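You operate a simulated robot arm through the tools that you are given. There is no shell and no other tool.

The job below is to be done with a simulated robot arm. You get a single attempt, and the scene is never put back.

TASK
Set the small purple tote on the bare stand and move the brown parcel over.
Fine: read the parcel in the full tote, put the reader back, move it to the tote at the lane shown, press DONE; the other parcel stays in. Drop, pinch and damage nothing, leave nothing switched on.

It is judged by the outcome, as a careful person would: the job done as asked, and still so three seconds after it is handed in. It fails if anything else is knocked over, pushed out of place, dropped, spilled or broken.

THE ROBOT
A 6-joint arm with a three-finger gripper, fixed in place. Base frame: the origin is on the floor under the middle of its stand, x ahead of it, y to its left, z up; the work surface is at about z = 861. Lengths are in mm, angles in degrees, forces in N, time in s.
It reaches about 1213 mm from its shoulder. Its first joint turns from -166.0 to 166.0 degrees. Payload 4.89 kg.
Tool frame: the origin (TCP) lies between the finger pads and is the grasp point; the fingertips stand 30 mm ahead of it; z points along the fingers, y is the line along which they close. The gripper opens to 164 mm; its body begins 125 mm behind the TCP.
Orientation is told as [roll, pitch, yaw] about the base's x, y, z axes, in that order, counted from this pose: with the fingers straight down and closing along the base's y, the tool's x points along the base's -x, its y along +y and its z along -z.

THE INTERFACE
- The arm moves only by the tool step_arm. Its argument "rows" is a list of rows, each a list of 7 numbers: the shift along the base's x, y, z in units of 50 mm (1.0 is 50 mm), then the turn, a rotation vector about the base's x, y, z in units of 4 degrees (1.0 is 4 degrees), then the gripper command, from -1 (fully open) to 1 (shut), values between in proportion. In form: [[dx, dy, dz, wx, wy, wz, claw], ...]. A call has 1 to 20 rows; each row shifts and turns the commanded pose from where the row before left it. A call with a number of a shift or a turn outside -1 to 1 is refused whole. A row lasts 0.2 s, in which the tool goes at most 50 mm and 8.6 degrees; a call with a longer step from one row to the next is refused whole, and so is a gripper value outside its range. Where a pose cannot be reached the arm comes as near as it can. A force on the tool above 40 N (or 10 N above the force at the start of the call, whichever is more), or a blocked arm, ends the call early, and 0.2 s more pass. Each finger travels about 108 mm/s and halts on what it meets, pressing with about 30 N; the grip force reading is that of the motor and also rises with nothing between the fingers. The clock runs only during rows and for 0.2 s after the last one: add rows that do not move to give the fingers time. It gives the time, the measured TCP pose, the force on the tool (base axes), the opening and the grip force at its end, in the units of the frame above (readings bear some noise), with the torque about the TCP (base axes, N m) and any sound that the robot's microphone picked up.
- Cameras (640 x 400 px; columns grow to the right, rows downward): "scene" is fixed at [215.2, 497.9, 1504.2]; the picture's right is [-0.40, -0.92, 0.00], its down [-0.53, 0.23, -0.81] and it looks along [0.74, -0.33, -0.58] (base axes); focal length 277 px, centre (320, 200). "wrist" rides on the gripper at [76, -2, -152] in the tool frame; the picture's right is [0.02, 1.00, 0.00], its down [-0.88, 0.02, -0.47] and it looks along [-0.47, 0.01, 0.88] (tool axes); focal length 247 px, centre (320, 200). There is no depth. A picture from a camera that has moved, and an enlarged one, comes with that camera's place and axes in the base frame and with its lens. The place of the scene camera against the robot may be out by one fixed shift of up to 25 mm in any direction.
- snapshot(camera): a new picture of that camera. It takes no simulated time.
- raise_lower(by): moves the trunk up (or, below 0, down) by that many mm; the arm rides with it, the base frame stays. It gives what a move gives, with no picture.
- inspect(camera, box): a new picture of the part [left, top, right, bottom] of that camera's present view, enlarged. It takes no simulated time.
- job_done(): hands the job in; it is judged then, once.

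Places have to be worked out from the pictures, the camera data and where the tool is seen. Open the gripper and draw the arm clear of the work before you hand the job in, unless the task says otherwise.

The tools are called by a JSON object that holds its "api" and its "payload". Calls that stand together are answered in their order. step_arm: Moves the arm, as the interface text tells. Its arguments: {"type":"object","properties":{"rows":{"type":"array","items":{"type":"array","items":{"type":"number"}}}},"required":["rows"]} The other tools are called the same way: raise_lower (by) moves the trunk up or down; snapshot (camera) takes a picture; inspect (camera, box) takes an enlarged picture of a part of a camera's view; job_done () hands the job in.

At the start:

```text
t: 0.0
eef_pos: [670.4, -135.1, 1227.4]
orientation: [0.0, -0.1, 0.1]
contact_force: [0.3, 0.2, -0.8]
torque: [-0.02, 0.01, 0.0]
grip_width: 164.2
grip_force: 0.1
trunk travel left (down, up): [-175.0, 215.0]
```

scene: 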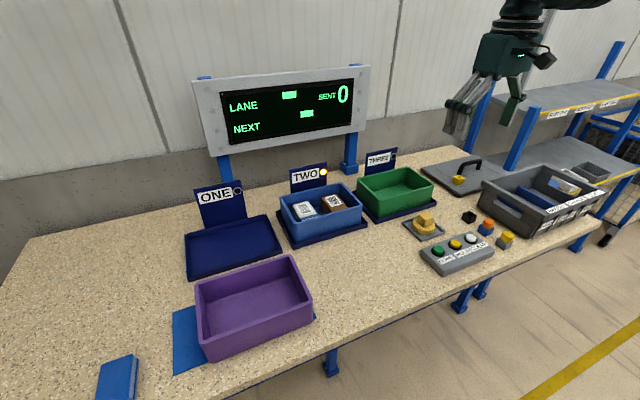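
wrist: 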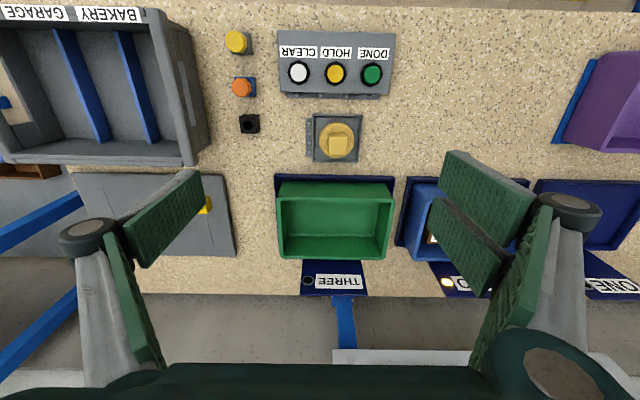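

I start by looking closely at the display, the totes, the reader and the controls before I move anything.

{"api": "inspect", "payload": {"camera": "scene", "box": [190, 60, 380, 180]}}

{"api": "inspect", "payload": {"camera": "scene", "box": [260, 150, 440, 260]}}

{"api": "inspect", "payload": {"camera": "scene", "box": [400, 140, 620, 280]}}

{"api": "inspect", "payload": {"camera": "scene", "box": [80, 170, 330, 400]}}

{"api": "inspect", "payload": {"camera": "wrist", "box": [200, 0, 420, 180]}}

{"api": "inspect", "payload": {"camera": "wrist", "box": [0, 0, 260, 260]}}

```text
3.33 times, centred on (285, 120) of scene
camera zoom: at [215.2, 497.9, 1504.2], right [-0.4, -0.92, 0.0], down [-0.53, 0.23, -0.81], along [0.74, -0.33, -0.58], focal length 924 px, centre (437, 467)
```

zoom: 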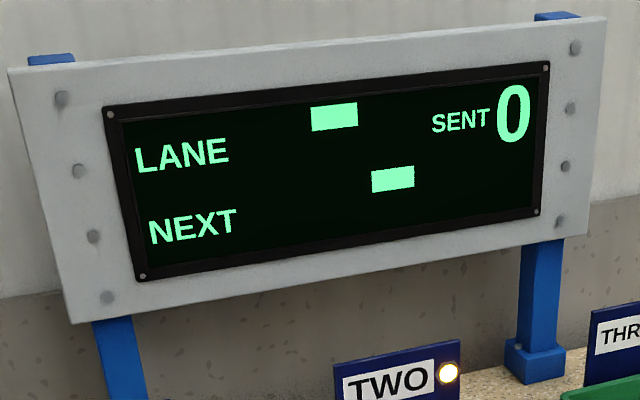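

```text
3.56 times, centred on (350, 205) of scene
camera zoom: at [215.2, 497.9, 1504.2], right [-0.4, -0.92, 0.0], down [-0.53, 0.23, -0.81], along [0.74, -0.33, -0.58], focal length 985 px, centre (213, 182)
```

zoom: 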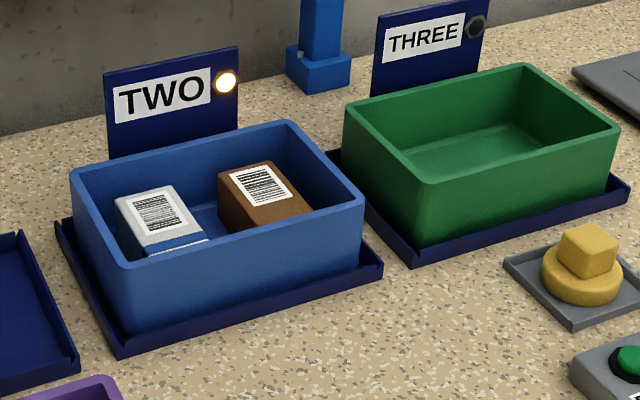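

```text
2.86 times, centred on (510, 210) of scene
camera zoom: at [215.2, 497.9, 1504.2], right [-0.4, -0.92, 0.0], down [-0.53, 0.23, -0.81], along [0.74, -0.33, -0.58], focal length 792 px, centre (-223, 171)
```

zoom: 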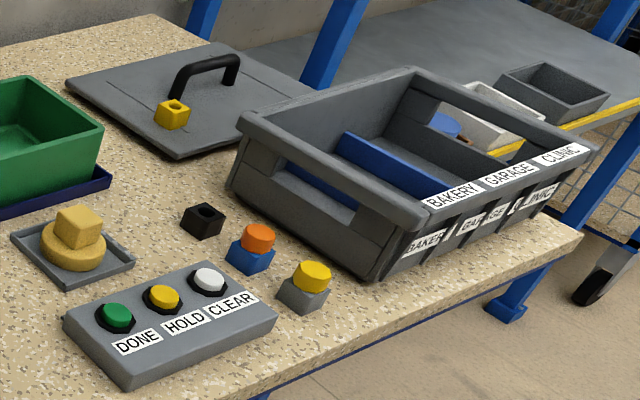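

```text
1.74 times, centred on (205, 285) of scene
camera zoom: at [215.2, 497.9, 1504.2], right [-0.4, -0.92, 0.0], down [-0.53, 0.23, -0.81], along [0.74, -0.33, -0.58], focal length 482 px, centre (520, 52)
```

zoom: 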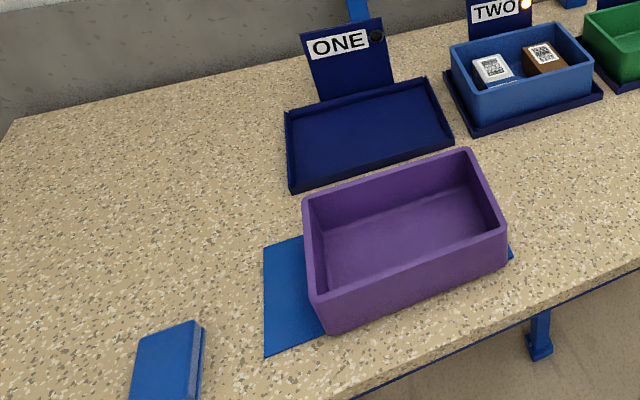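

```text
2.22 times, centred on (310, 90) of wrist
camera zoom: at [594.7, -135.5, 1378.5], right [-0.02, 1.0, 0.0], down [0.88, 0.02, 0.47], along [0.47, 0.01, -0.88], focal length 549 px, centre (342, 444)
```

zoom: 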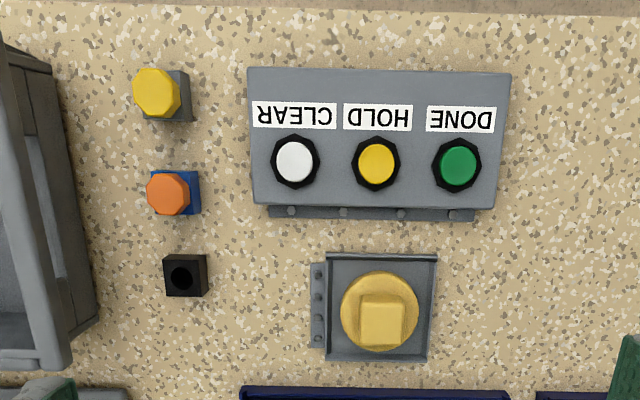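

```text
1.54 times, centred on (130, 130) of wrist
camera zoom: at [594.7, -135.5, 1378.5], right [-0.02, 1.0, 0.0], down [0.88, 0.02, 0.47], along [0.47, 0.01, -0.88], focal length 380 px, centre (612, 308)
```

zoom: 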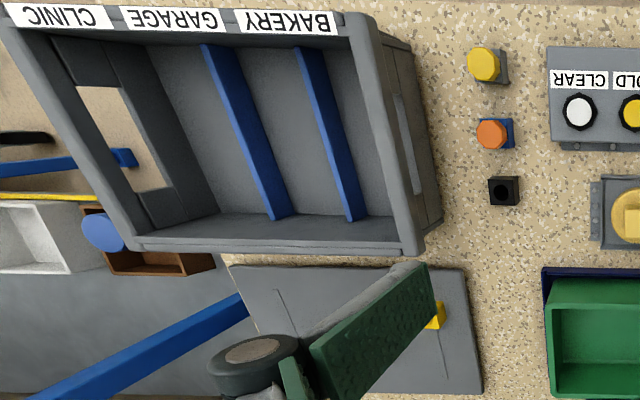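

The display shows blocks rather than words before any read, and the brown parcel is in the blue tote at lane TWO. The reader looks like the yellow puck on the grey dock at about (727, -98). I'll bring the wrist camera closer over it and the console to check.

{"api": "step_arm", "payload": {"rows": [[-0.14, 0.18, -0.95, 0, 0, 0, -1], [-0.14, 0.18, -0.95, 0, 0, 0, -1], [-0.14, 0.18, -0.95, 0, 0, 0, -1], [-0.14, 0.18, -0.95, 0, 0, 0, -1], [0, 0, 0, 0, 0, 0, -1]]}}

{"api": "snapshot", "payload": {"camera": "wrist"}}

{"api": "snapshot", "payload": {"camera": "scene"}}

```text
t: 1.2
eef_pos: [641.9, -98.4, 1038.0]
orientation: [-0.1, -0.1, 0.0]
contact_force: [0.5, -0.1, -0.3]
torque: [0.01, 0.08, 0.02]
grip_width: 164.1
grip_force: 0.1
trunk travel left (down, up): [-175.0, 215.0]
```

```text
taken
camera wrist: at [566.4, -99.8, 1188.3], right [-0.02, 1.0, 0.0], down [0.88, 0.02, 0.47], along [0.47, 0.01, -0.88], focal length 247 px, centre (320, 200)
```

wrist: 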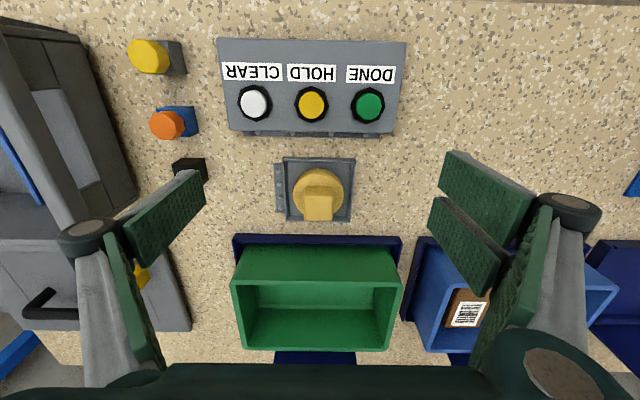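

```text
taken
```

scene: 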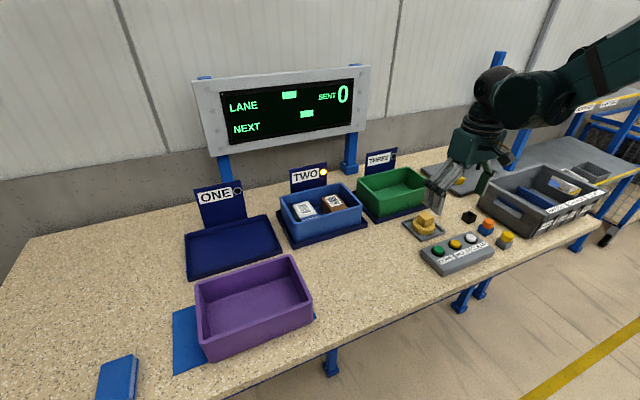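

Zooming in on the reader and its dock, and the console and small objects.

{"api": "inspect", "payload": {"camera": "wrist", "box": [260, 140, 380, 230]}}

{"api": "inspect", "payload": {"camera": "wrist", "box": [110, 20, 420, 200]}}

{"api": "inspect", "payload": {"camera": "scene", "box": [395, 195, 525, 280]}}

{"api": "inspect", "payload": {"camera": "scene", "box": [275, 175, 370, 245]}}

```text
4.44 times, centred on (320, 185) of wrist
camera zoom: at [566.4, -99.8, 1188.3], right [-0.02, 1.0, 0.0], down [0.88, 0.02, 0.47], along [0.47, 0.01, -0.88], focal length 1098 px, centre (320, 267)
```

zoom: 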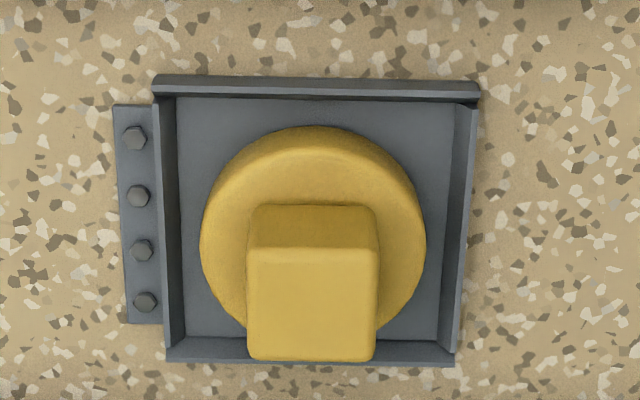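

```text
2.06 times, centred on (265, 110) of wrist
camera zoom: at [566.4, -99.8, 1188.3], right [-0.02, 1.0, 0.0], down [0.88, 0.02, 0.47], along [0.47, 0.01, -0.88], focal length 510 px, centre (434, 386)
```

zoom: 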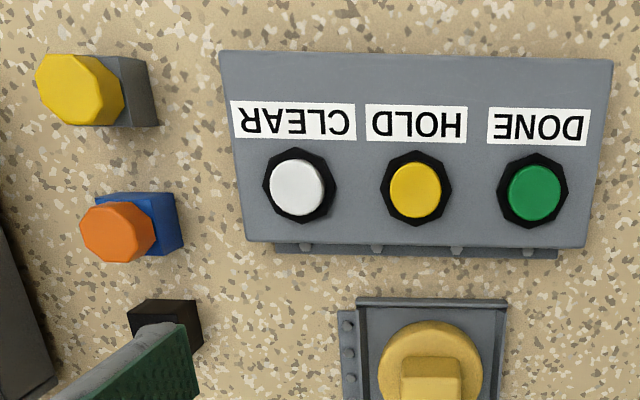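

```text
4.71 times, centred on (460, 238) of scene
camera zoom: at [215.2, 497.9, 1504.2], right [-0.4, -0.92, 0.0], down [-0.53, 0.23, -0.81], along [0.74, -0.33, -0.58], focal length 1304 px, centre (-339, 24)
```

zoom: 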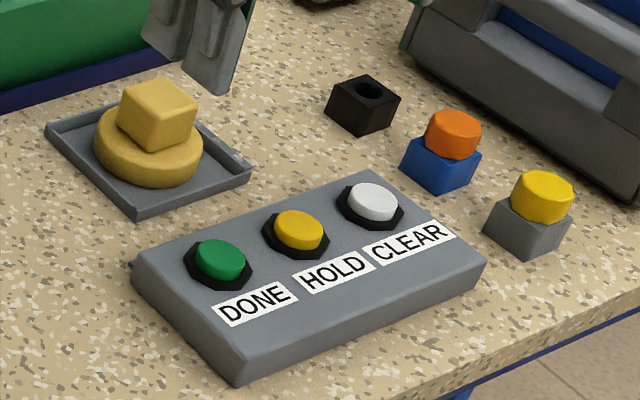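

```text
5.71 times, centred on (322, 210) of scene
camera zoom: at [215.2, 497.9, 1504.2], right [-0.4, -0.92, 0.0], down [-0.53, 0.23, -0.81], along [0.74, -0.33, -0.58], focal length 1584 px, centre (306, 143)
```

zoom: 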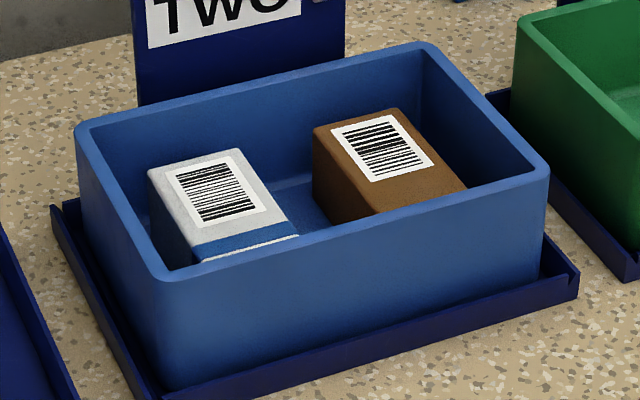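

The dock is an open tray with low rims, and the reader is a roughly 71 mm disc with a 37 mm block on top, centred near (726, -99). Next I'll swing over to look at the purple tote and the bare stand at lane ONE.

{"api": "step_arm", "payload": {"rows": [[-0.18, 0.87, 0.1, 0, 0, 0, -1], [-0.18, 0.87, 0.1, 0, 0, 0, -1], [-0.18, 0.87, 0.1, 0, 0, 0, -1], [-0.18, 0.87, 0.1, 0, 0, 0, -1], [-0.18, 0.87, 0.1, 0, 0, 0, -1], [-0.18, 0.87, 0.1, 0, 0, 0, -1], [-0.18, 0.87, 0.1, 0, 0, 0, -1], [-0.18, 0.87, 0.1, 0, 0, 0, -1], [-0.18, 0.87, 0.1, 0, 0, 0, -1], [-0.18, 0.87, 0.1, 0, 0, 0, -1], [-0.18, 0.87, 0.1, 0, 0, 0, -1], [-0.18, 0.87, 0.1, 0, 0, 0, -1], [-0.18, 0.87, 0.1, 0, 0, 0, -1], [-0.18, 0.87, 0.1, 0, 0, 0, -1], [0, 0, 0, 0, 0, 0, -1]]}}

{"api": "snapshot", "payload": {"camera": "wrist"}}

{"api": "snapshot", "payload": {"camera": "scene"}}

```text
t: 4.4
eef_pos: [514.3, 509.4, 1108.6]
orientation: [0.0, 0.0, 0.0]
contact_force: [-0.1, 0.8, -0.9]
torque: [-0.04, 0.02, 0.01]
grip_width: 163.9
grip_force: 0.0
trunk travel left (down, up): [-175.0, 215.0]
```

```text
taken
camera wrist: at [439.6, 509.0, 1258.9], right [-0.02, 1.0, 0.0], down [0.88, 0.02, 0.47], along [0.47, 0.01, -0.88], focal length 247 px, centre (320, 200)
```

wrist: 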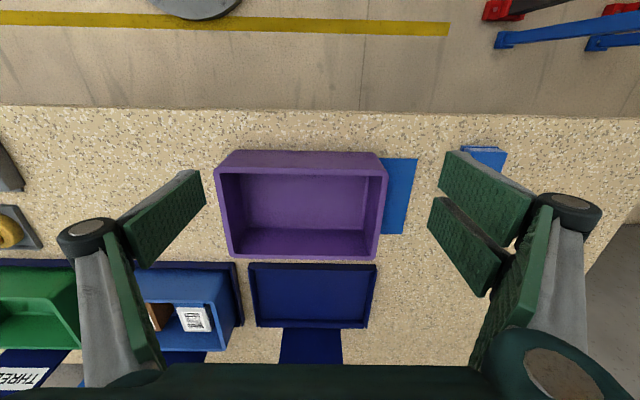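

```text
taken
```

scene: 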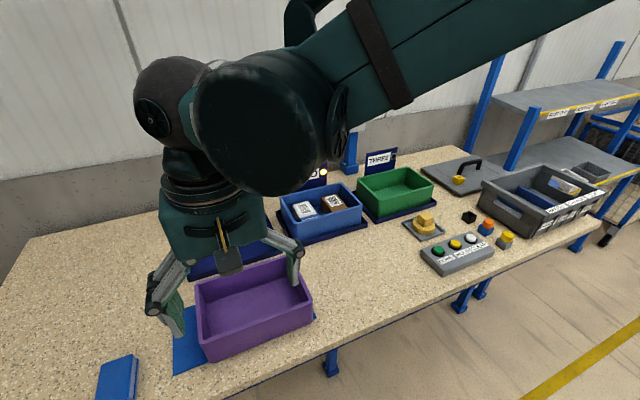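

I'll enlarge the tote and the stand to measure them.

{"api": "inspect", "payload": {"camera": "wrist", "box": [200, 140, 430, 270]}}

{"api": "inspect", "payload": {"camera": "wrist", "box": [220, 240, 400, 370]}}

{"api": "inspect", "payload": {"camera": "wrist", "box": [420, 130, 560, 220]}}

```text
2.78 times, centred on (315, 205) of wrist
camera zoom: at [439.6, 509.0, 1258.9], right [-0.02, 1.0, 0.0], down [0.88, 0.02, 0.47], along [0.47, 0.01, -0.88], focal length 687 px, centre (334, 186)
```

zoom: 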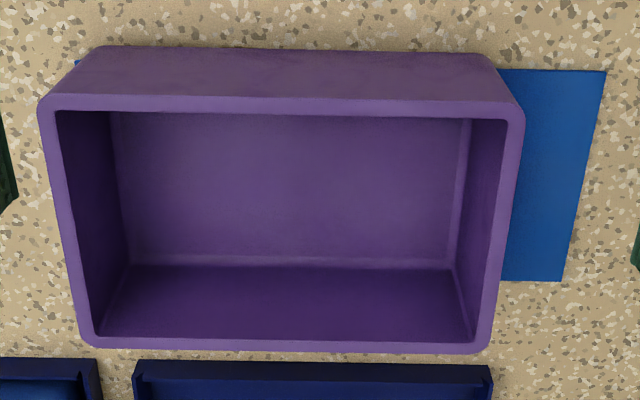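

```text
3.08 times, centred on (310, 305) of wrist
camera zoom: at [439.6, 509.0, 1258.9], right [-0.02, 1.0, 0.0], down [0.88, 0.02, 0.47], along [0.47, 0.01, -0.88], focal length 760 px, centre (351, -123)
```

zoom: 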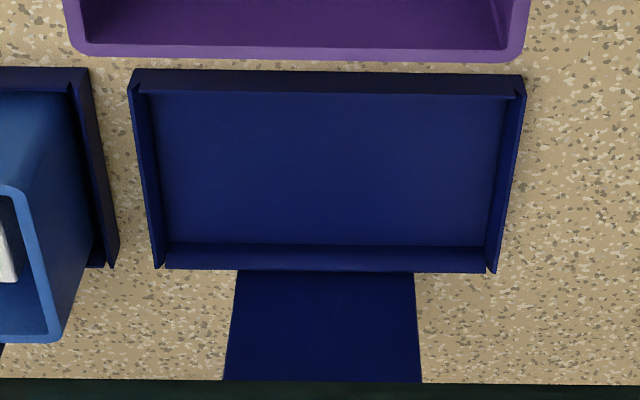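

```text
4.44 times, centred on (490, 175) of wrist
camera zoom: at [439.6, 509.0, 1258.9], right [-0.02, 1.0, 0.0], down [0.88, 0.02, 0.47], along [0.47, 0.01, -0.88], focal length 1098 px, centre (-436, 311)
```

zoom: 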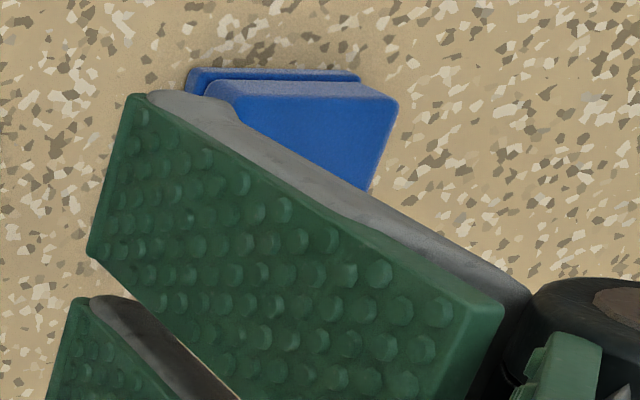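

The purple tote measures about 240 × 160 × 80 mm, with its rim near z = 942 and spanning x 559–719, y 367–605. It's square to the base axes and too wide to grip across, so I'll pinch the middle of its near long wall. I'm turning the tool 90° and moving over that wall.

{"api": "step_arm", "payload": {"rows": [[0.049, -0.023, -0.048, 0, 0, 1, -1], [0.049, -0.023, -0.048, 0, 0, 1, -1], [0.049, -0.023, -0.048, 0, 0, 1, -1], [0.049, -0.023, -0.048, 0, 0, 1, -1], [0.049, -0.023, -0.048, 0, 0, 1, -1], [0.049, -0.023, -0.048, 0, 0, 1, -1], [0.049, -0.023, -0.048, 0, 0, 1, -1], [0.049, -0.023, -0.048, 0, 0, 1, -1], [0.049, -0.023, -0.048, 0, 0, 1, -1], [0.049, -0.023, -0.048, 0, 0, 1, -1], [0.049, -0.023, -0.048, 0, 0, 1, -1], [0.049, -0.023, -0.048, 0, 0, 1, -1], [0.049, -0.023, -0.048, 0, 0, 1, -1], [0.049, -0.023, -0.048, 0, 0, 1, -1], [0.049, -0.023, -0.048, 0, 0, 1, -1], [0.049, -0.023, -0.048, 0, 0, 1, -1], [0.049, -0.023, -0.048, 0, 0, 1, -1], [0.049, -0.023, -0.048, 0, 0, 1, -1], [0.049, -0.023, -0.048, 0, 0, 1, -1], [0.049, -0.023, -0.048, 0, 0, 1, -1]]}}

{"api": "snapshot", "payload": {"camera": "scene"}}

```text
t: 8.6
eef_pos: [565.7, 486.9, 1059.7]
orientation: [0.0, 0.0, 80.0]
contact_force: [-0.3, -0.9, 0.0]
torque: [0.02, -0.02, 0.0]
grip_width: 164.1
grip_force: 0.1
trunk travel left (down, up): [-175.0, 215.0]
```

```text
taken
```

scene: 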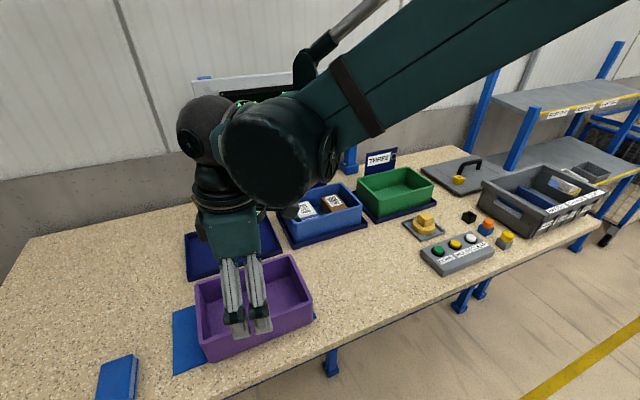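

The turn works without trouble. I'll finish the last 10° and check the alignment from the wrist camera.

{"api": "step_arm", "payload": {"rows": [[0, 0, 0, 0, 0, 0.833, -1], [0, 0, 0, 0, 0, 0.833, -1], [0, 0, 0, 0, 0, 0.834, -1], [0, 0, 0, 0, 0, 0, -1]]}}

{"api": "snapshot", "payload": {"camera": "wrist"}}

{"api": "snapshot", "payload": {"camera": "scene"}}

```text
t: 9.6
eef_pos: [565.8, 486.9, 1060.9]
orientation: [0.1, 0.0, 90.0]
contact_force: [0.1, -0.6, -0.2]
torque: [0.0, -0.04, 0.02]
grip_width: 164.1
grip_force: 0.0
trunk travel left (down, up): [-175.0, 215.0]
```

```text
taken
camera wrist: at [569.0, 412.9, 1211.0], right [-1.0, -0.02, 0.0], down [-0.02, 0.88, 0.47], along [-0.01, 0.47, -0.88], focal length 247 px, centre (320, 200)
```

wrist: 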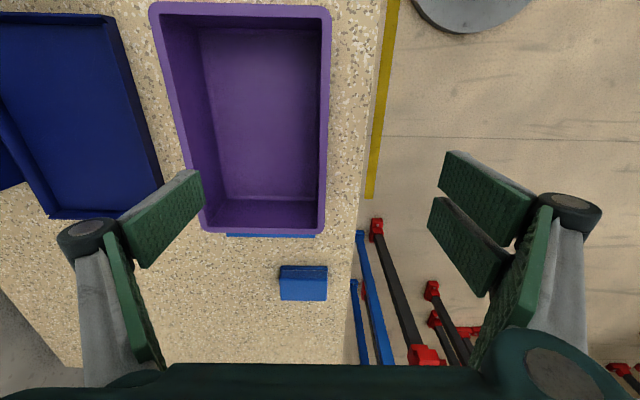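

```text
taken
```

scene: 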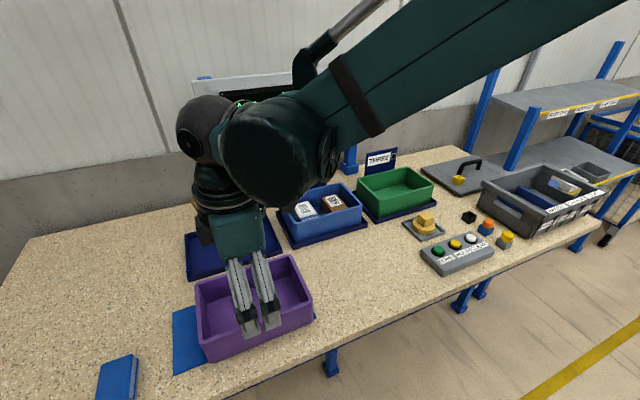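

The near wall lies directly between the fingers. I'll enlarge it to confirm the wall's position and thickness.

{"api": "inspect", "payload": {"camera": "wrist", "box": [270, 60, 370, 160]}}

{"api": "inspect", "payload": {"camera": "scene", "box": [170, 220, 330, 370]}}

```text
4.00 times, centred on (320, 110) of wrist
camera zoom: at [569.0, 412.9, 1211.0], right [-1.0, -0.02, 0.0], down [-0.02, 0.88, 0.47], along [-0.01, 0.47, -0.88], focal length 988 px, centre (320, 560)
```

zoom: 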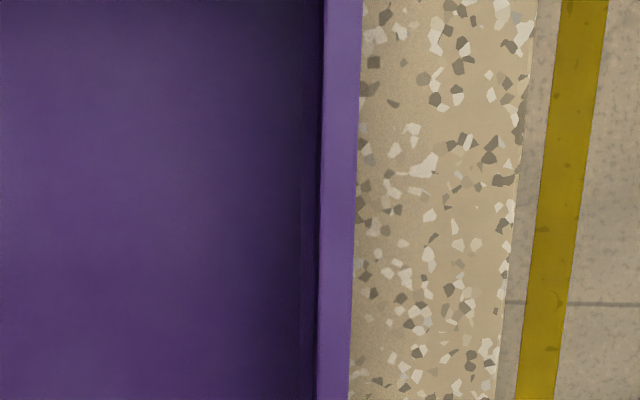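

```text
2.67 times, centred on (250, 295) of scene
camera zoom: at [215.2, 497.9, 1504.2], right [-0.4, -0.92, 0.0], down [-0.53, 0.23, -0.81], along [0.74, -0.33, -0.58], focal length 739 px, centre (507, -53)
```

zoom: 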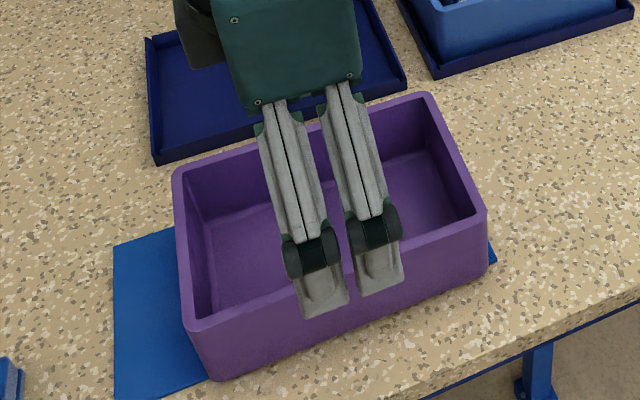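

The wall spans x ≈ 559–568, so its centre is 564. I'll narrow the opening to about 100 mm, centre over the wall and descend part way.

{"api": "step_arm", "payload": {"rows": [[-0.036, -0.028, 0, 0, 0, 0, -0.25], [0, 0, -0.4, 0, 0, 0, -0.25], [0, 0, -0.5, 0, 0, 0, -0.25], [0, 0, -0.5, 0, 0, 0, -0.25], [0, 0, -0.5, 0, 0, 0, -0.25], [0, 0, 0, 0, 0, 0, -0.25]]}}

{"api": "inspect", "payload": {"camera": "scene", "box": [170, 220, 330, 370]}}

{"api": "snapshot", "payload": {"camera": "wrist"}}

```text
t: 11.0
eef_pos: [564.3, 486.2, 964.5]
orientation: [0.0, 0.0, 90.0]
contact_force: [0.7, 0.4, -0.6]
torque: [-0.01, 0.02, 0.01]
grip_width: 102.5
grip_force: 0.1
trunk travel left (down, up): [-175.0, 215.0]
```

```text
2.67 times, centred on (250, 295) of scene
camera zoom: at [215.2, 497.9, 1504.2], right [-0.4, -0.92, 0.0], down [-0.53, 0.23, -0.81], along [0.74, -0.33, -0.58], focal length 739 px, centre (507, -53)
```

zoom: 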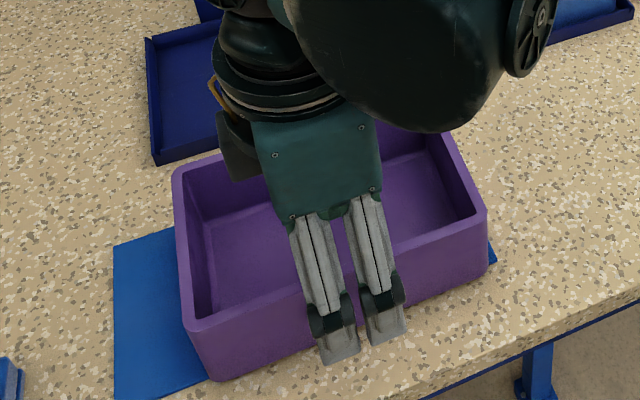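

```text
taken
camera wrist: at [566.2, 411.8, 1115.5], right [-1.0, -0.02, 0.0], down [-0.02, 0.88, 0.47], along [-0.01, 0.47, -0.88], focal length 247 px, centre (320, 200)
```

wrist: 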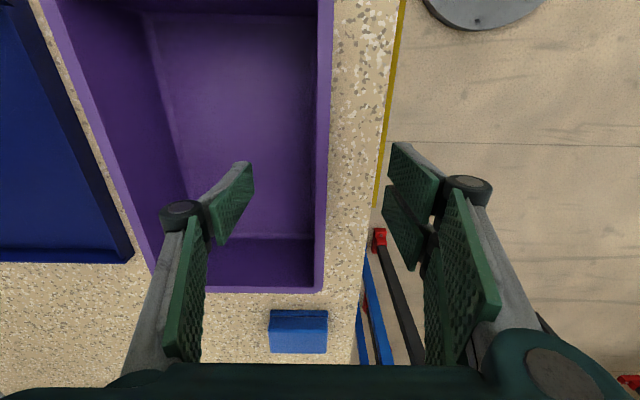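

The wall is centred between one inner and two outer fingers. I'll lower another 42 mm so the fingertips sit about 50 mm below the rim, then close gently.

{"api": "step_arm", "payload": {"rows": [[0, 0, -0.42, 0, 0, 0, -0.25], [0, 0, -0.42, 0, 0, 0, -0.25], [0, 0, 0, 0, 0, 0, -0.25], [0, 0, 0, 0, 0, 0, 0.2], [0, 0, 0, 0, 0, 0, 0.6], [0, 0, 0, 0, 0, 0, 0.8], [0, 0, 0, 0, 0, 0, 0.8]]}}

{"api": "snapshot", "payload": {"camera": "wrist"}}

{"api": "inspect", "payload": {"camera": "scene", "box": [170, 220, 330, 370]}}

```text
t: 12.6
eef_pos: [563.8, 487.1, 922.6]
orientation: [0.0, -0.1, 90.0]
contact_force: [0.8, -0.3, -0.4]
torque: [0.0, -0.01, 0.04]
grip_width: 16.5
grip_force: 0.1
trunk travel left (down, up): [-175.0, 215.0]
```

```text
taken
camera wrist: at [566.1, 411.7, 1073.7], right [-1.0, -0.02, 0.0], down [-0.02, 0.88, 0.47], along [-0.01, 0.47, -0.88], focal length 247 px, centre (320, 200)
```

wrist: 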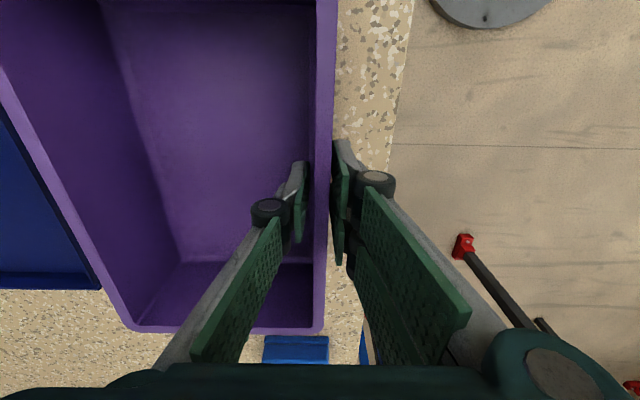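

```text
2.67 times, centred on (250, 295) of scene
camera zoom: at [215.2, 497.9, 1504.2], right [-0.4, -0.92, 0.0], down [-0.53, 0.23, -0.81], along [0.74, -0.33, -0.58], focal length 739 px, centre (507, -53)
```

zoom: 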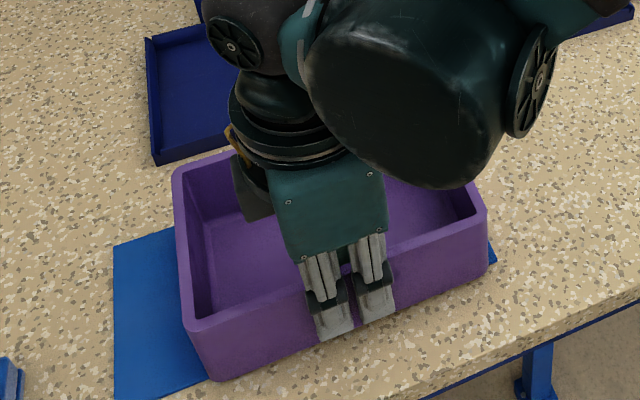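

The fingers straddle the wall symmetrically at a 16.5 mm opening with no contact. I'll close fully onto the wall.

{"api": "step_arm", "payload": {"rows": [[0, 0, 0, 0, 0, 0, 0.9], [0, 0, 0, 0, 0, 0, 1], [0, 0, 0, 0, 0, 0, 1], [0, 0, 0, 0, 0, 0, 1]]}}

{"api": "snapshot", "payload": {"camera": "wrist"}}

```text
t: 13.6
eef_pos: [563.4, 485.5, 922.9]
orientation: [0.0, -0.1, 90.1]
contact_force: [-2.6, -0.3, 0.5]
torque: [0.01, 0.05, 0.02]
grip_width: 8.7
grip_force: 29.9
trunk travel left (down, up): [-175.0, 215.0]
```

```text
taken
camera wrist: at [566.1, 411.7, 1073.7], right [-1.0, -0.02, 0.0], down [-0.02, 0.88, 0.47], along [-0.01, 0.47, -0.88], focal length 247 px, centre (320, 200)
```

wrist: 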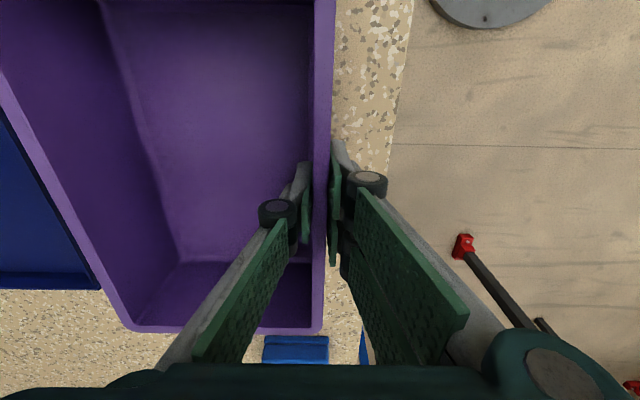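

The wall is gripped at 8.7 mm with 30 N. I'll lift 20 mm slowly and check weight and tilt.

{"api": "step_arm", "payload": {"rows": [[0, 0, 0.1, 0, 0, 0, 1], [0, 0, 0.1, 0, 0, 0, 1], [0, 0, 0.1, 0, 0, 0, 1], [0, 0, 0.1, 0, 0, 0, 1], [0, 0, 0, 0, 0, 0, 1], [0, 0, 0, 0, 0, 0, 1]]}}

{"api": "snapshot", "payload": {"camera": "scene"}}

{"api": "snapshot", "payload": {"camera": "wrist"}}

```text
t: 15.0
eef_pos: [564.1, 486.0, 942.2]
orientation: [0.0, 0.0, 90.0]
contact_force: [0.4, 0.0, -0.4]
torque: [-0.11, -0.05, 0.2]
grip_width: 8.7
grip_force: 29.8
trunk travel left (down, up): [-175.0, 215.0]
```

```text
taken
```

scene: 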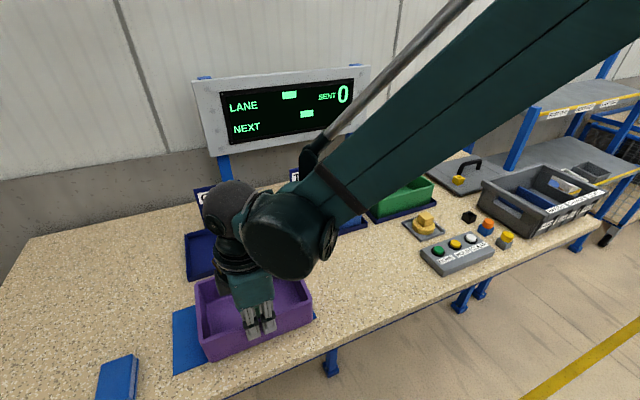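

```text
taken
camera wrist: at [566.9, 411.5, 1093.4], right [-1.0, -0.02, 0.0], down [-0.02, 0.88, 0.47], along [-0.01, 0.47, -0.88], focal length 247 px, centre (320, 200)
```

wrist: 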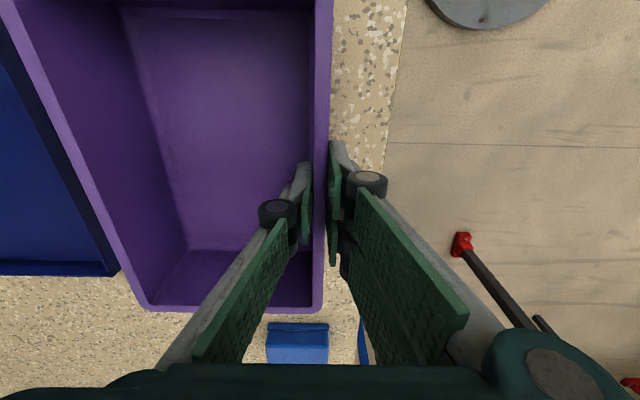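

The reading shows almost no weight, so I need to check whether the tote rose or the fingers slipped. I'll enlarge the scene view.

{"api": "inspect", "payload": {"camera": "scene", "box": [170, 220, 330, 370]}}

{"api": "inspect", "payload": {"camera": "wrist", "box": [240, 120, 420, 260]}}

```text
2.67 times, centred on (250, 295) of scene
camera zoom: at [215.2, 497.9, 1504.2], right [-0.4, -0.92, 0.0], down [-0.53, 0.23, -0.81], along [0.74, -0.33, -0.58], focal length 739 px, centre (507, -53)
```

zoom: 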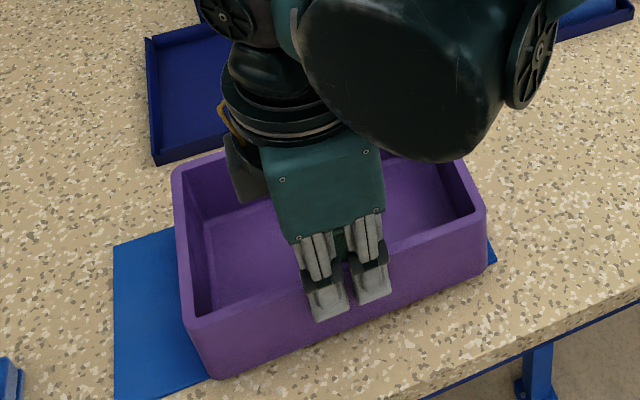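

```text
2.86 times, centred on (330, 190) of wrist
camera zoom: at [566.9, 411.5, 1093.4], right [-1.0, -0.02, 0.0], down [-0.02, 0.88, 0.47], along [-0.01, 0.47, -0.88], focal length 706 px, centre (291, 229)
```

zoom: 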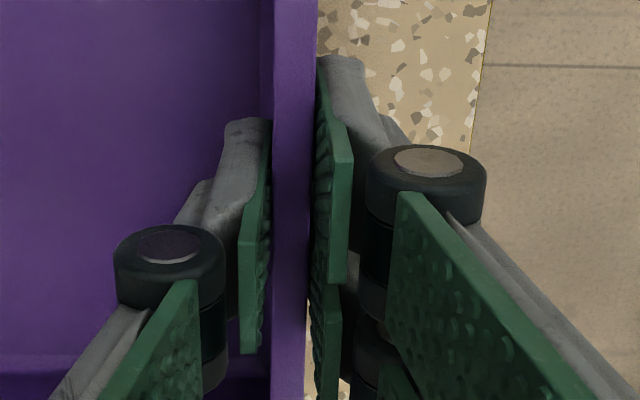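

The tote stayed put and the fingers slid up the wall. I'll open slightly, rise clear, and close on nothing to see what width the gripper reads when empty.

{"api": "step_arm", "payload": {"rows": [[0, 0, 0, 0, 0, 0, 0.7], [0, 0, 0, 0, 0, 0, 0.6], [0, 0, 0.5, 0, 0, 0, 0.6], [0, 0, 0.6, 0, 0, 0, 0.6], [0, 0, 0, 0, 0, 0, 1], [0, 0, 0, 0, 0, 0, 1], [0, 0, 0, 0, 0, 0, 1], [0, 0, 0, 0, 0, 0, 1]]}}

{"api": "snapshot", "payload": {"camera": "wrist"}}

{"api": "inspect", "payload": {"camera": "scene", "box": [170, 220, 330, 370]}}

```text
t: 16.8
eef_pos: [563.6, 486.2, 996.4]
orientation: [-0.2, 0.1, 90.0]
contact_force: [-1.1, 0.1, -0.2]
torque: [0.02, 0.03, 0.04]
grip_width: 0.0
grip_force: 30.1
trunk travel left (down, up): [-175.0, 215.0]
```

```text
taken
camera wrist: at [566.7, 411.0, 1148.3], right [-1.0, -0.02, 0.0], down [-0.02, 0.88, 0.47], along [-0.01, 0.47, -0.88], focal length 247 px, centre (320, 200)
```

wrist: 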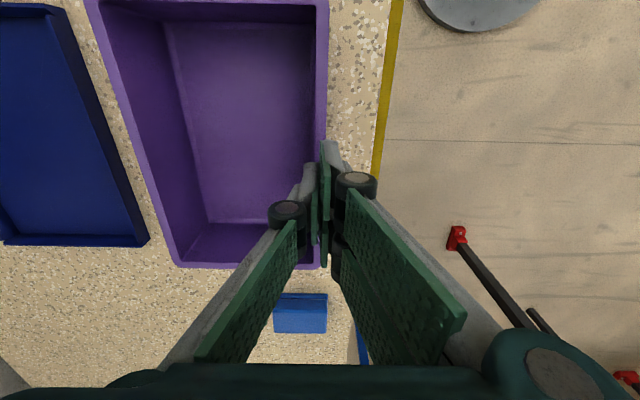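

```text
2.67 times, centred on (250, 295) of scene
camera zoom: at [215.2, 497.9, 1504.2], right [-0.4, -0.92, 0.0], down [-0.53, 0.23, -0.81], along [0.74, -0.33, -0.58], focal length 739 px, centre (507, -53)
```

zoom: 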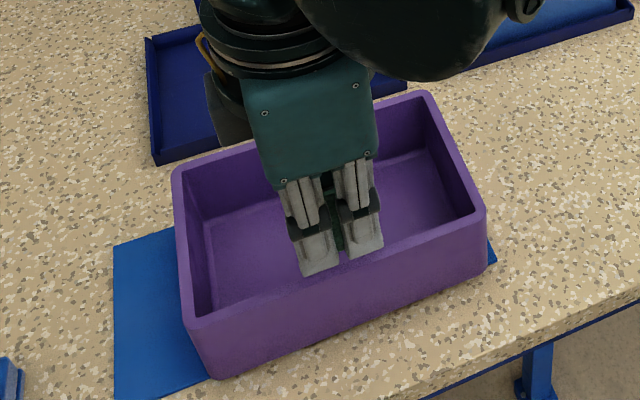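

Empty, the gripper reads 0.0, so the 8.7 mm was a true grip on the wall and it slipped. I'll re-grip a bit deeper and lift in tiny steps to see how the load builds.

{"api": "step_arm", "payload": {"rows": [[0, 0, 0, 0, 0, 0, 0.5], [0, 0, 0, 0, 0, 0, 0.5], [0, 0, -0.5, 0, 0, 0, 0.5], [0, 0, -0.5, 0, 0, 0, 0.5], [0, 0, -0.6, 0, 0, 0, 0.5], [0, 0, 0, 0, 0, 0, 0.8], [0, 0, 0, 0, 0, 0, 0.9], [0, 0, 0, 0, 0, 0, 1], [0, 0, 0, 0, 0, 0, 1], [0, 0, 0, 0, 0, 0, 1], [0, 0, 0, 0, 0, 0, 1]]}}

{"api": "step_arm", "payload": {"rows": [[0, 0, 0.05, 0, 0, 0, 1]]}}

{"api": "step_arm", "payload": {"rows": [[0, 0, 0.05, 0, 0, 0, 1]]}}

{"api": "snapshot", "payload": {"camera": "wrist"}}

```text
t: 19.2
eef_pos: [563.8, 486.2, 916.4]
orientation: [0.0, 0.0, 90.0]
contact_force: [-0.8, 1.0, -0.3]
torque: [0.01, 0.05, 0.03]
grip_width: 8.6
grip_force: 30.4
trunk travel left (down, up): [-175.0, 215.0]
```

```text
t: 19.6
eef_pos: [565.2, 486.3, 918.9]
orientation: [0.1, 0.1, 90.1]
contact_force: [1.0, -1.2, 0.0]
torque: [0.08, 0.04, 0.01]
grip_width: 8.7
grip_force: 30.0
trunk travel left (down, up): [-175.0, 215.0]
```

```text
t: 20.0
eef_pos: [564.0, 486.7, 921.7]
orientation: [0.0, -0.1, 90.0]
contact_force: [-0.1, -0.4, -3.2]
torque: [-0.01, 0.25, 0.01]
grip_width: 8.8
grip_force: 29.6
trunk travel left (down, up): [-175.0, 215.0]
```

```text
taken
camera wrist: at [567.0, 411.1, 1072.8], right [-1.0, -0.02, 0.0], down [-0.02, 0.88, 0.47], along [-0.01, 0.47, -0.88], focal length 247 px, centre (320, 200)
```

wrist: 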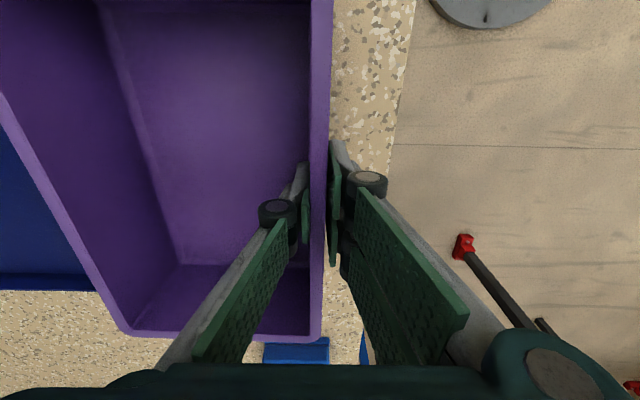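

Now there's a real load of 3.2 N. I'll keep lifting in small steps and watch it.

{"api": "step_arm", "payload": {"rows": [[0, 0, 0.05, 0, 0, 0, 1]]}}

{"api": "step_arm", "payload": {"rows": [[0, 0, 0.05, 0, 0, 0, 1]]}}

{"api": "step_arm", "payload": {"rows": [[0, 0, 0.05, 0, 0, 0, 1]]}}

{"api": "snapshot", "payload": {"camera": "wrist"}}

{"api": "inspect", "payload": {"camera": "scene", "box": [170, 220, 330, 370]}}

```text
t: 20.4
eef_pos: [563.7, 486.4, 924.9]
orientation: [0.0, 0.0, 90.0]
contact_force: [-0.5, -0.3, -1.8]
torque: [-0.04, 0.23, 0.03]
grip_width: 8.6
grip_force: 30.0
trunk travel left (down, up): [-175.0, 215.0]
```

```text
t: 20.8
eef_pos: [564.0, 485.7, 927.1]
orientation: [0.0, 0.0, 90.0]
contact_force: [0.4, -0.2, -2.6]
torque: [-0.03, 0.21, -0.01]
grip_width: 8.5
grip_force: 30.4
trunk travel left (down, up): [-175.0, 215.0]
```

```text
t: 21.2
eef_pos: [563.3, 486.6, 929.6]
orientation: [-0.1, 0.0, 90.1]
contact_force: [0.7, 0.2, -2.3]
torque: [0.02, 0.22, 0.01]
grip_width: 8.6
grip_force: 30.0
trunk travel left (down, up): [-175.0, 215.0]
```

```text
taken
camera wrist: at [567.0, 411.2, 1080.6], right [-1.0, -0.02, 0.0], down [-0.02, 0.88, 0.47], along [-0.01, 0.47, -0.88], focal length 247 px, centre (320, 200)
```

wrist: 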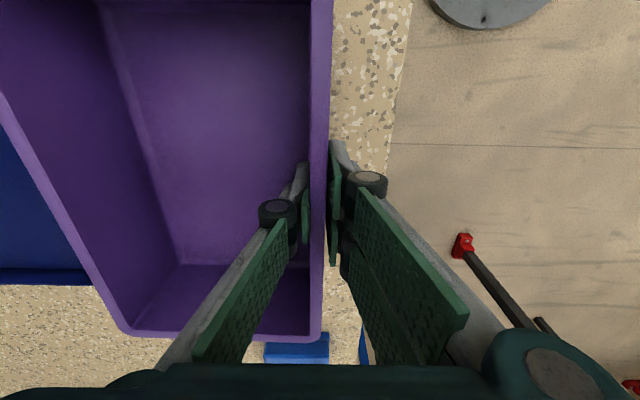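

```text
2.67 times, centred on (250, 295) of scene
camera zoom: at [215.2, 497.9, 1504.2], right [-0.4, -0.92, 0.0], down [-0.53, 0.23, -0.81], along [0.74, -0.33, -0.58], focal length 739 px, centre (507, -53)
```

zoom: 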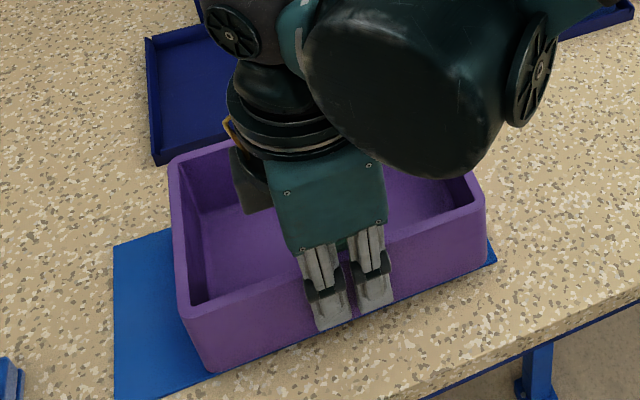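

The tote now rides with the gripper, at about 2.3 N and level. I'll raise it gently another 50 mm.

{"api": "step_arm", "payload": {"rows": [[0, 0, 0.06, 0, 0, 0, 1], [0, 0, 0.1, 0, 0, 0, 1], [0, 0, 0.1, 0, 0, 0, 1], [0, 0, 0.1, 0, 0, 0, 1], [0, 0, 0.1, 0, 0, 0, 1], [0, 0, 0.1, 0, 0, 0, 1], [0, 0, 0.1, 0, 0, 0, 1], [0, 0, 0.1, 0, 0, 0, 1], [0, 0, 0.1, 0, 0, 0, 1], [0, 0, 0.1, 0, 0, 0, 1], [0, 0, 0.06, 0, 0, 0, 1]]}}

{"api": "snapshot", "payload": {"camera": "wrist"}}

{"api": "snapshot", "payload": {"camera": "scene"}}

```text
t: 23.6
eef_pos: [565.4, 485.7, 981.4]
orientation: [0.0, 0.1, 90.0]
contact_force: [1.5, 0.9, -2.3]
torque: [-0.03, 0.24, 0.01]
grip_width: 8.9
grip_force: 29.6
trunk travel left (down, up): [-175.0, 215.0]
```

```text
taken
camera wrist: at [567.0, 411.0, 1132.2], right [-1.0, -0.02, 0.0], down [-0.02, 0.88, 0.47], along [-0.01, 0.47, -0.88], focal length 247 px, centre (320, 200)
```

wrist: 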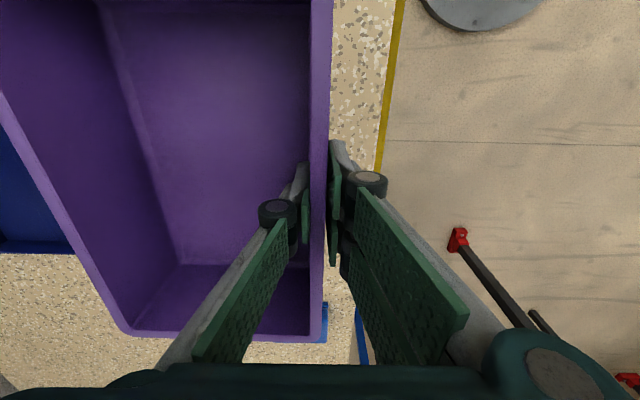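

```text
taken
```

scene: 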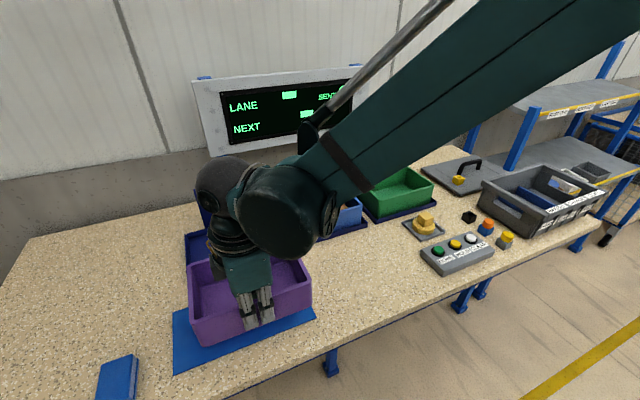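

The tote is held firm and its bottom is at about z = 927, clear of the stand rim (about 882). My estimate for the stand's floor centre is (892, 501) against the tote's (639, 486), so I'll carry it about +253 mm in x and +15 mm in y with a gentle ramp.

{"api": "step_arm", "payload": {"rows": [[0.2, 0.012, 0, 0, 0, 0, 1], [0.35, 0.02, 0, 0, 0, 0, 1], [0.4945, 0.03, 0, 0, 0, 0, 1], [0.4945, 0.03, 0, 0, 0, 0, 1], [0.4945, 0.03, 0, 0, 0, 0, 1], [0.4945, 0.03, 0, 0, 0, 0, 1], [0.4945, 0.03, 0, 0, 0, 0, 1], [0.4945, 0.03, 0, 0, 0, 0, 1], [0.4945, 0.03, 0, 0, 0, 0, 1], [0.4945, 0.03, 0, 0, 0, 0, 1], [0.35, 0.018, 0, 0, 0, 0, 1], [0.2, 0.01, 0, 0, 0, 0, 1], [0, 0, 0, 0, 0, 0, 1], [0, 0, 0, 0, 0, 0, 1]]}}

{"api": "snapshot", "payload": {"camera": "scene"}}

{"api": "snapshot", "payload": {"camera": "wrist"}}

```text
t: 26.6
eef_pos: [817.8, 500.7, 980.7]
orientation: [0.0, 0.0, 90.0]
contact_force: [0.5, 0.3, -2.8]
torque: [0.02, 0.15, -0.04]
grip_width: 8.6
grip_force: 30.0
trunk travel left (down, up): [-175.0, 215.0]
```

```text
taken
```

scene: 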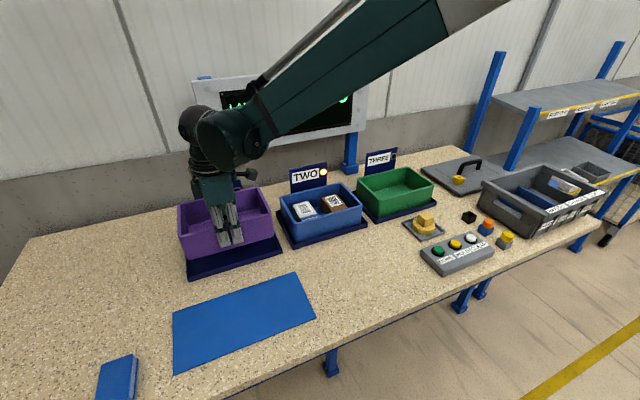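

```text
taken
camera wrist: at [820.6, 426.1, 1132.1], right [-1.0, -0.02, 0.0], down [-0.02, 0.88, 0.47], along [-0.01, 0.47, -0.88], focal length 247 px, centre (320, 200)
```

wrist: 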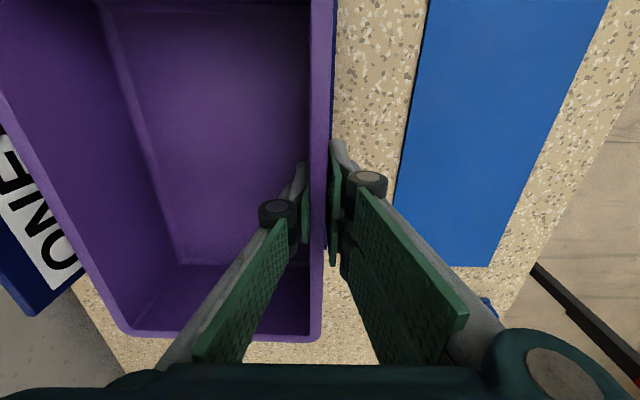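

I'll enlarge the scene to judge how the tote sits over the stand.

{"api": "inspect", "payload": {"camera": "scene", "box": [165, 160, 385, 290]}}

{"api": "inspect", "payload": {"camera": "scene", "box": [170, 190, 300, 290]}}

{"api": "inspect", "payload": {"camera": "wrist", "box": [290, 0, 440, 130]}}

```text
2.91 times, centred on (275, 225) of scene
camera zoom: at [215.2, 497.9, 1504.2], right [-0.4, -0.92, 0.0], down [-0.53, 0.23, -0.81], along [0.74, -0.33, -0.58], focal length 806 px, centre (451, 127)
```

zoom: 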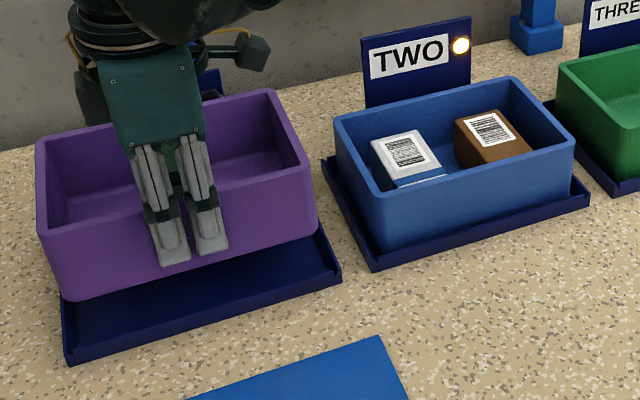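

```text
4.00 times, centred on (235, 240) of scene
camera zoom: at [215.2, 497.9, 1504.2], right [-0.4, -0.92, 0.0], down [-0.53, 0.23, -0.81], along [0.74, -0.33, -0.58], focal length 1109 px, centre (660, 40)
```

zoom: 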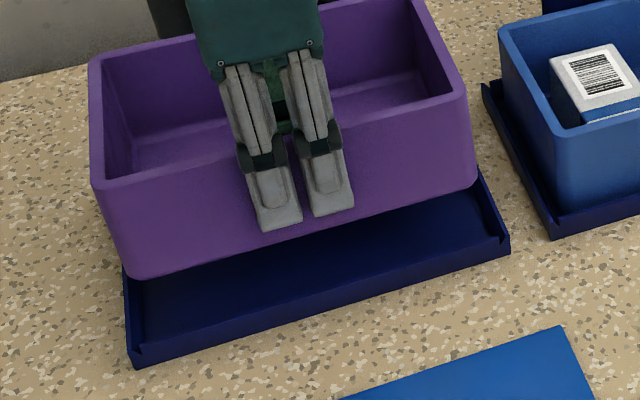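

```text
3.08 times, centred on (365, 65) of wrist
camera zoom: at [820.6, 426.1, 1132.1], right [-1.0, -0.02, 0.0], down [-0.02, 0.88, 0.47], along [-0.01, 0.47, -0.88], focal length 760 px, centre (182, 615)
```

zoom: 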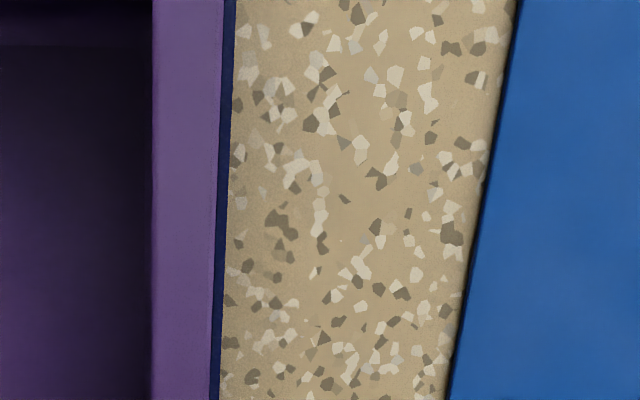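

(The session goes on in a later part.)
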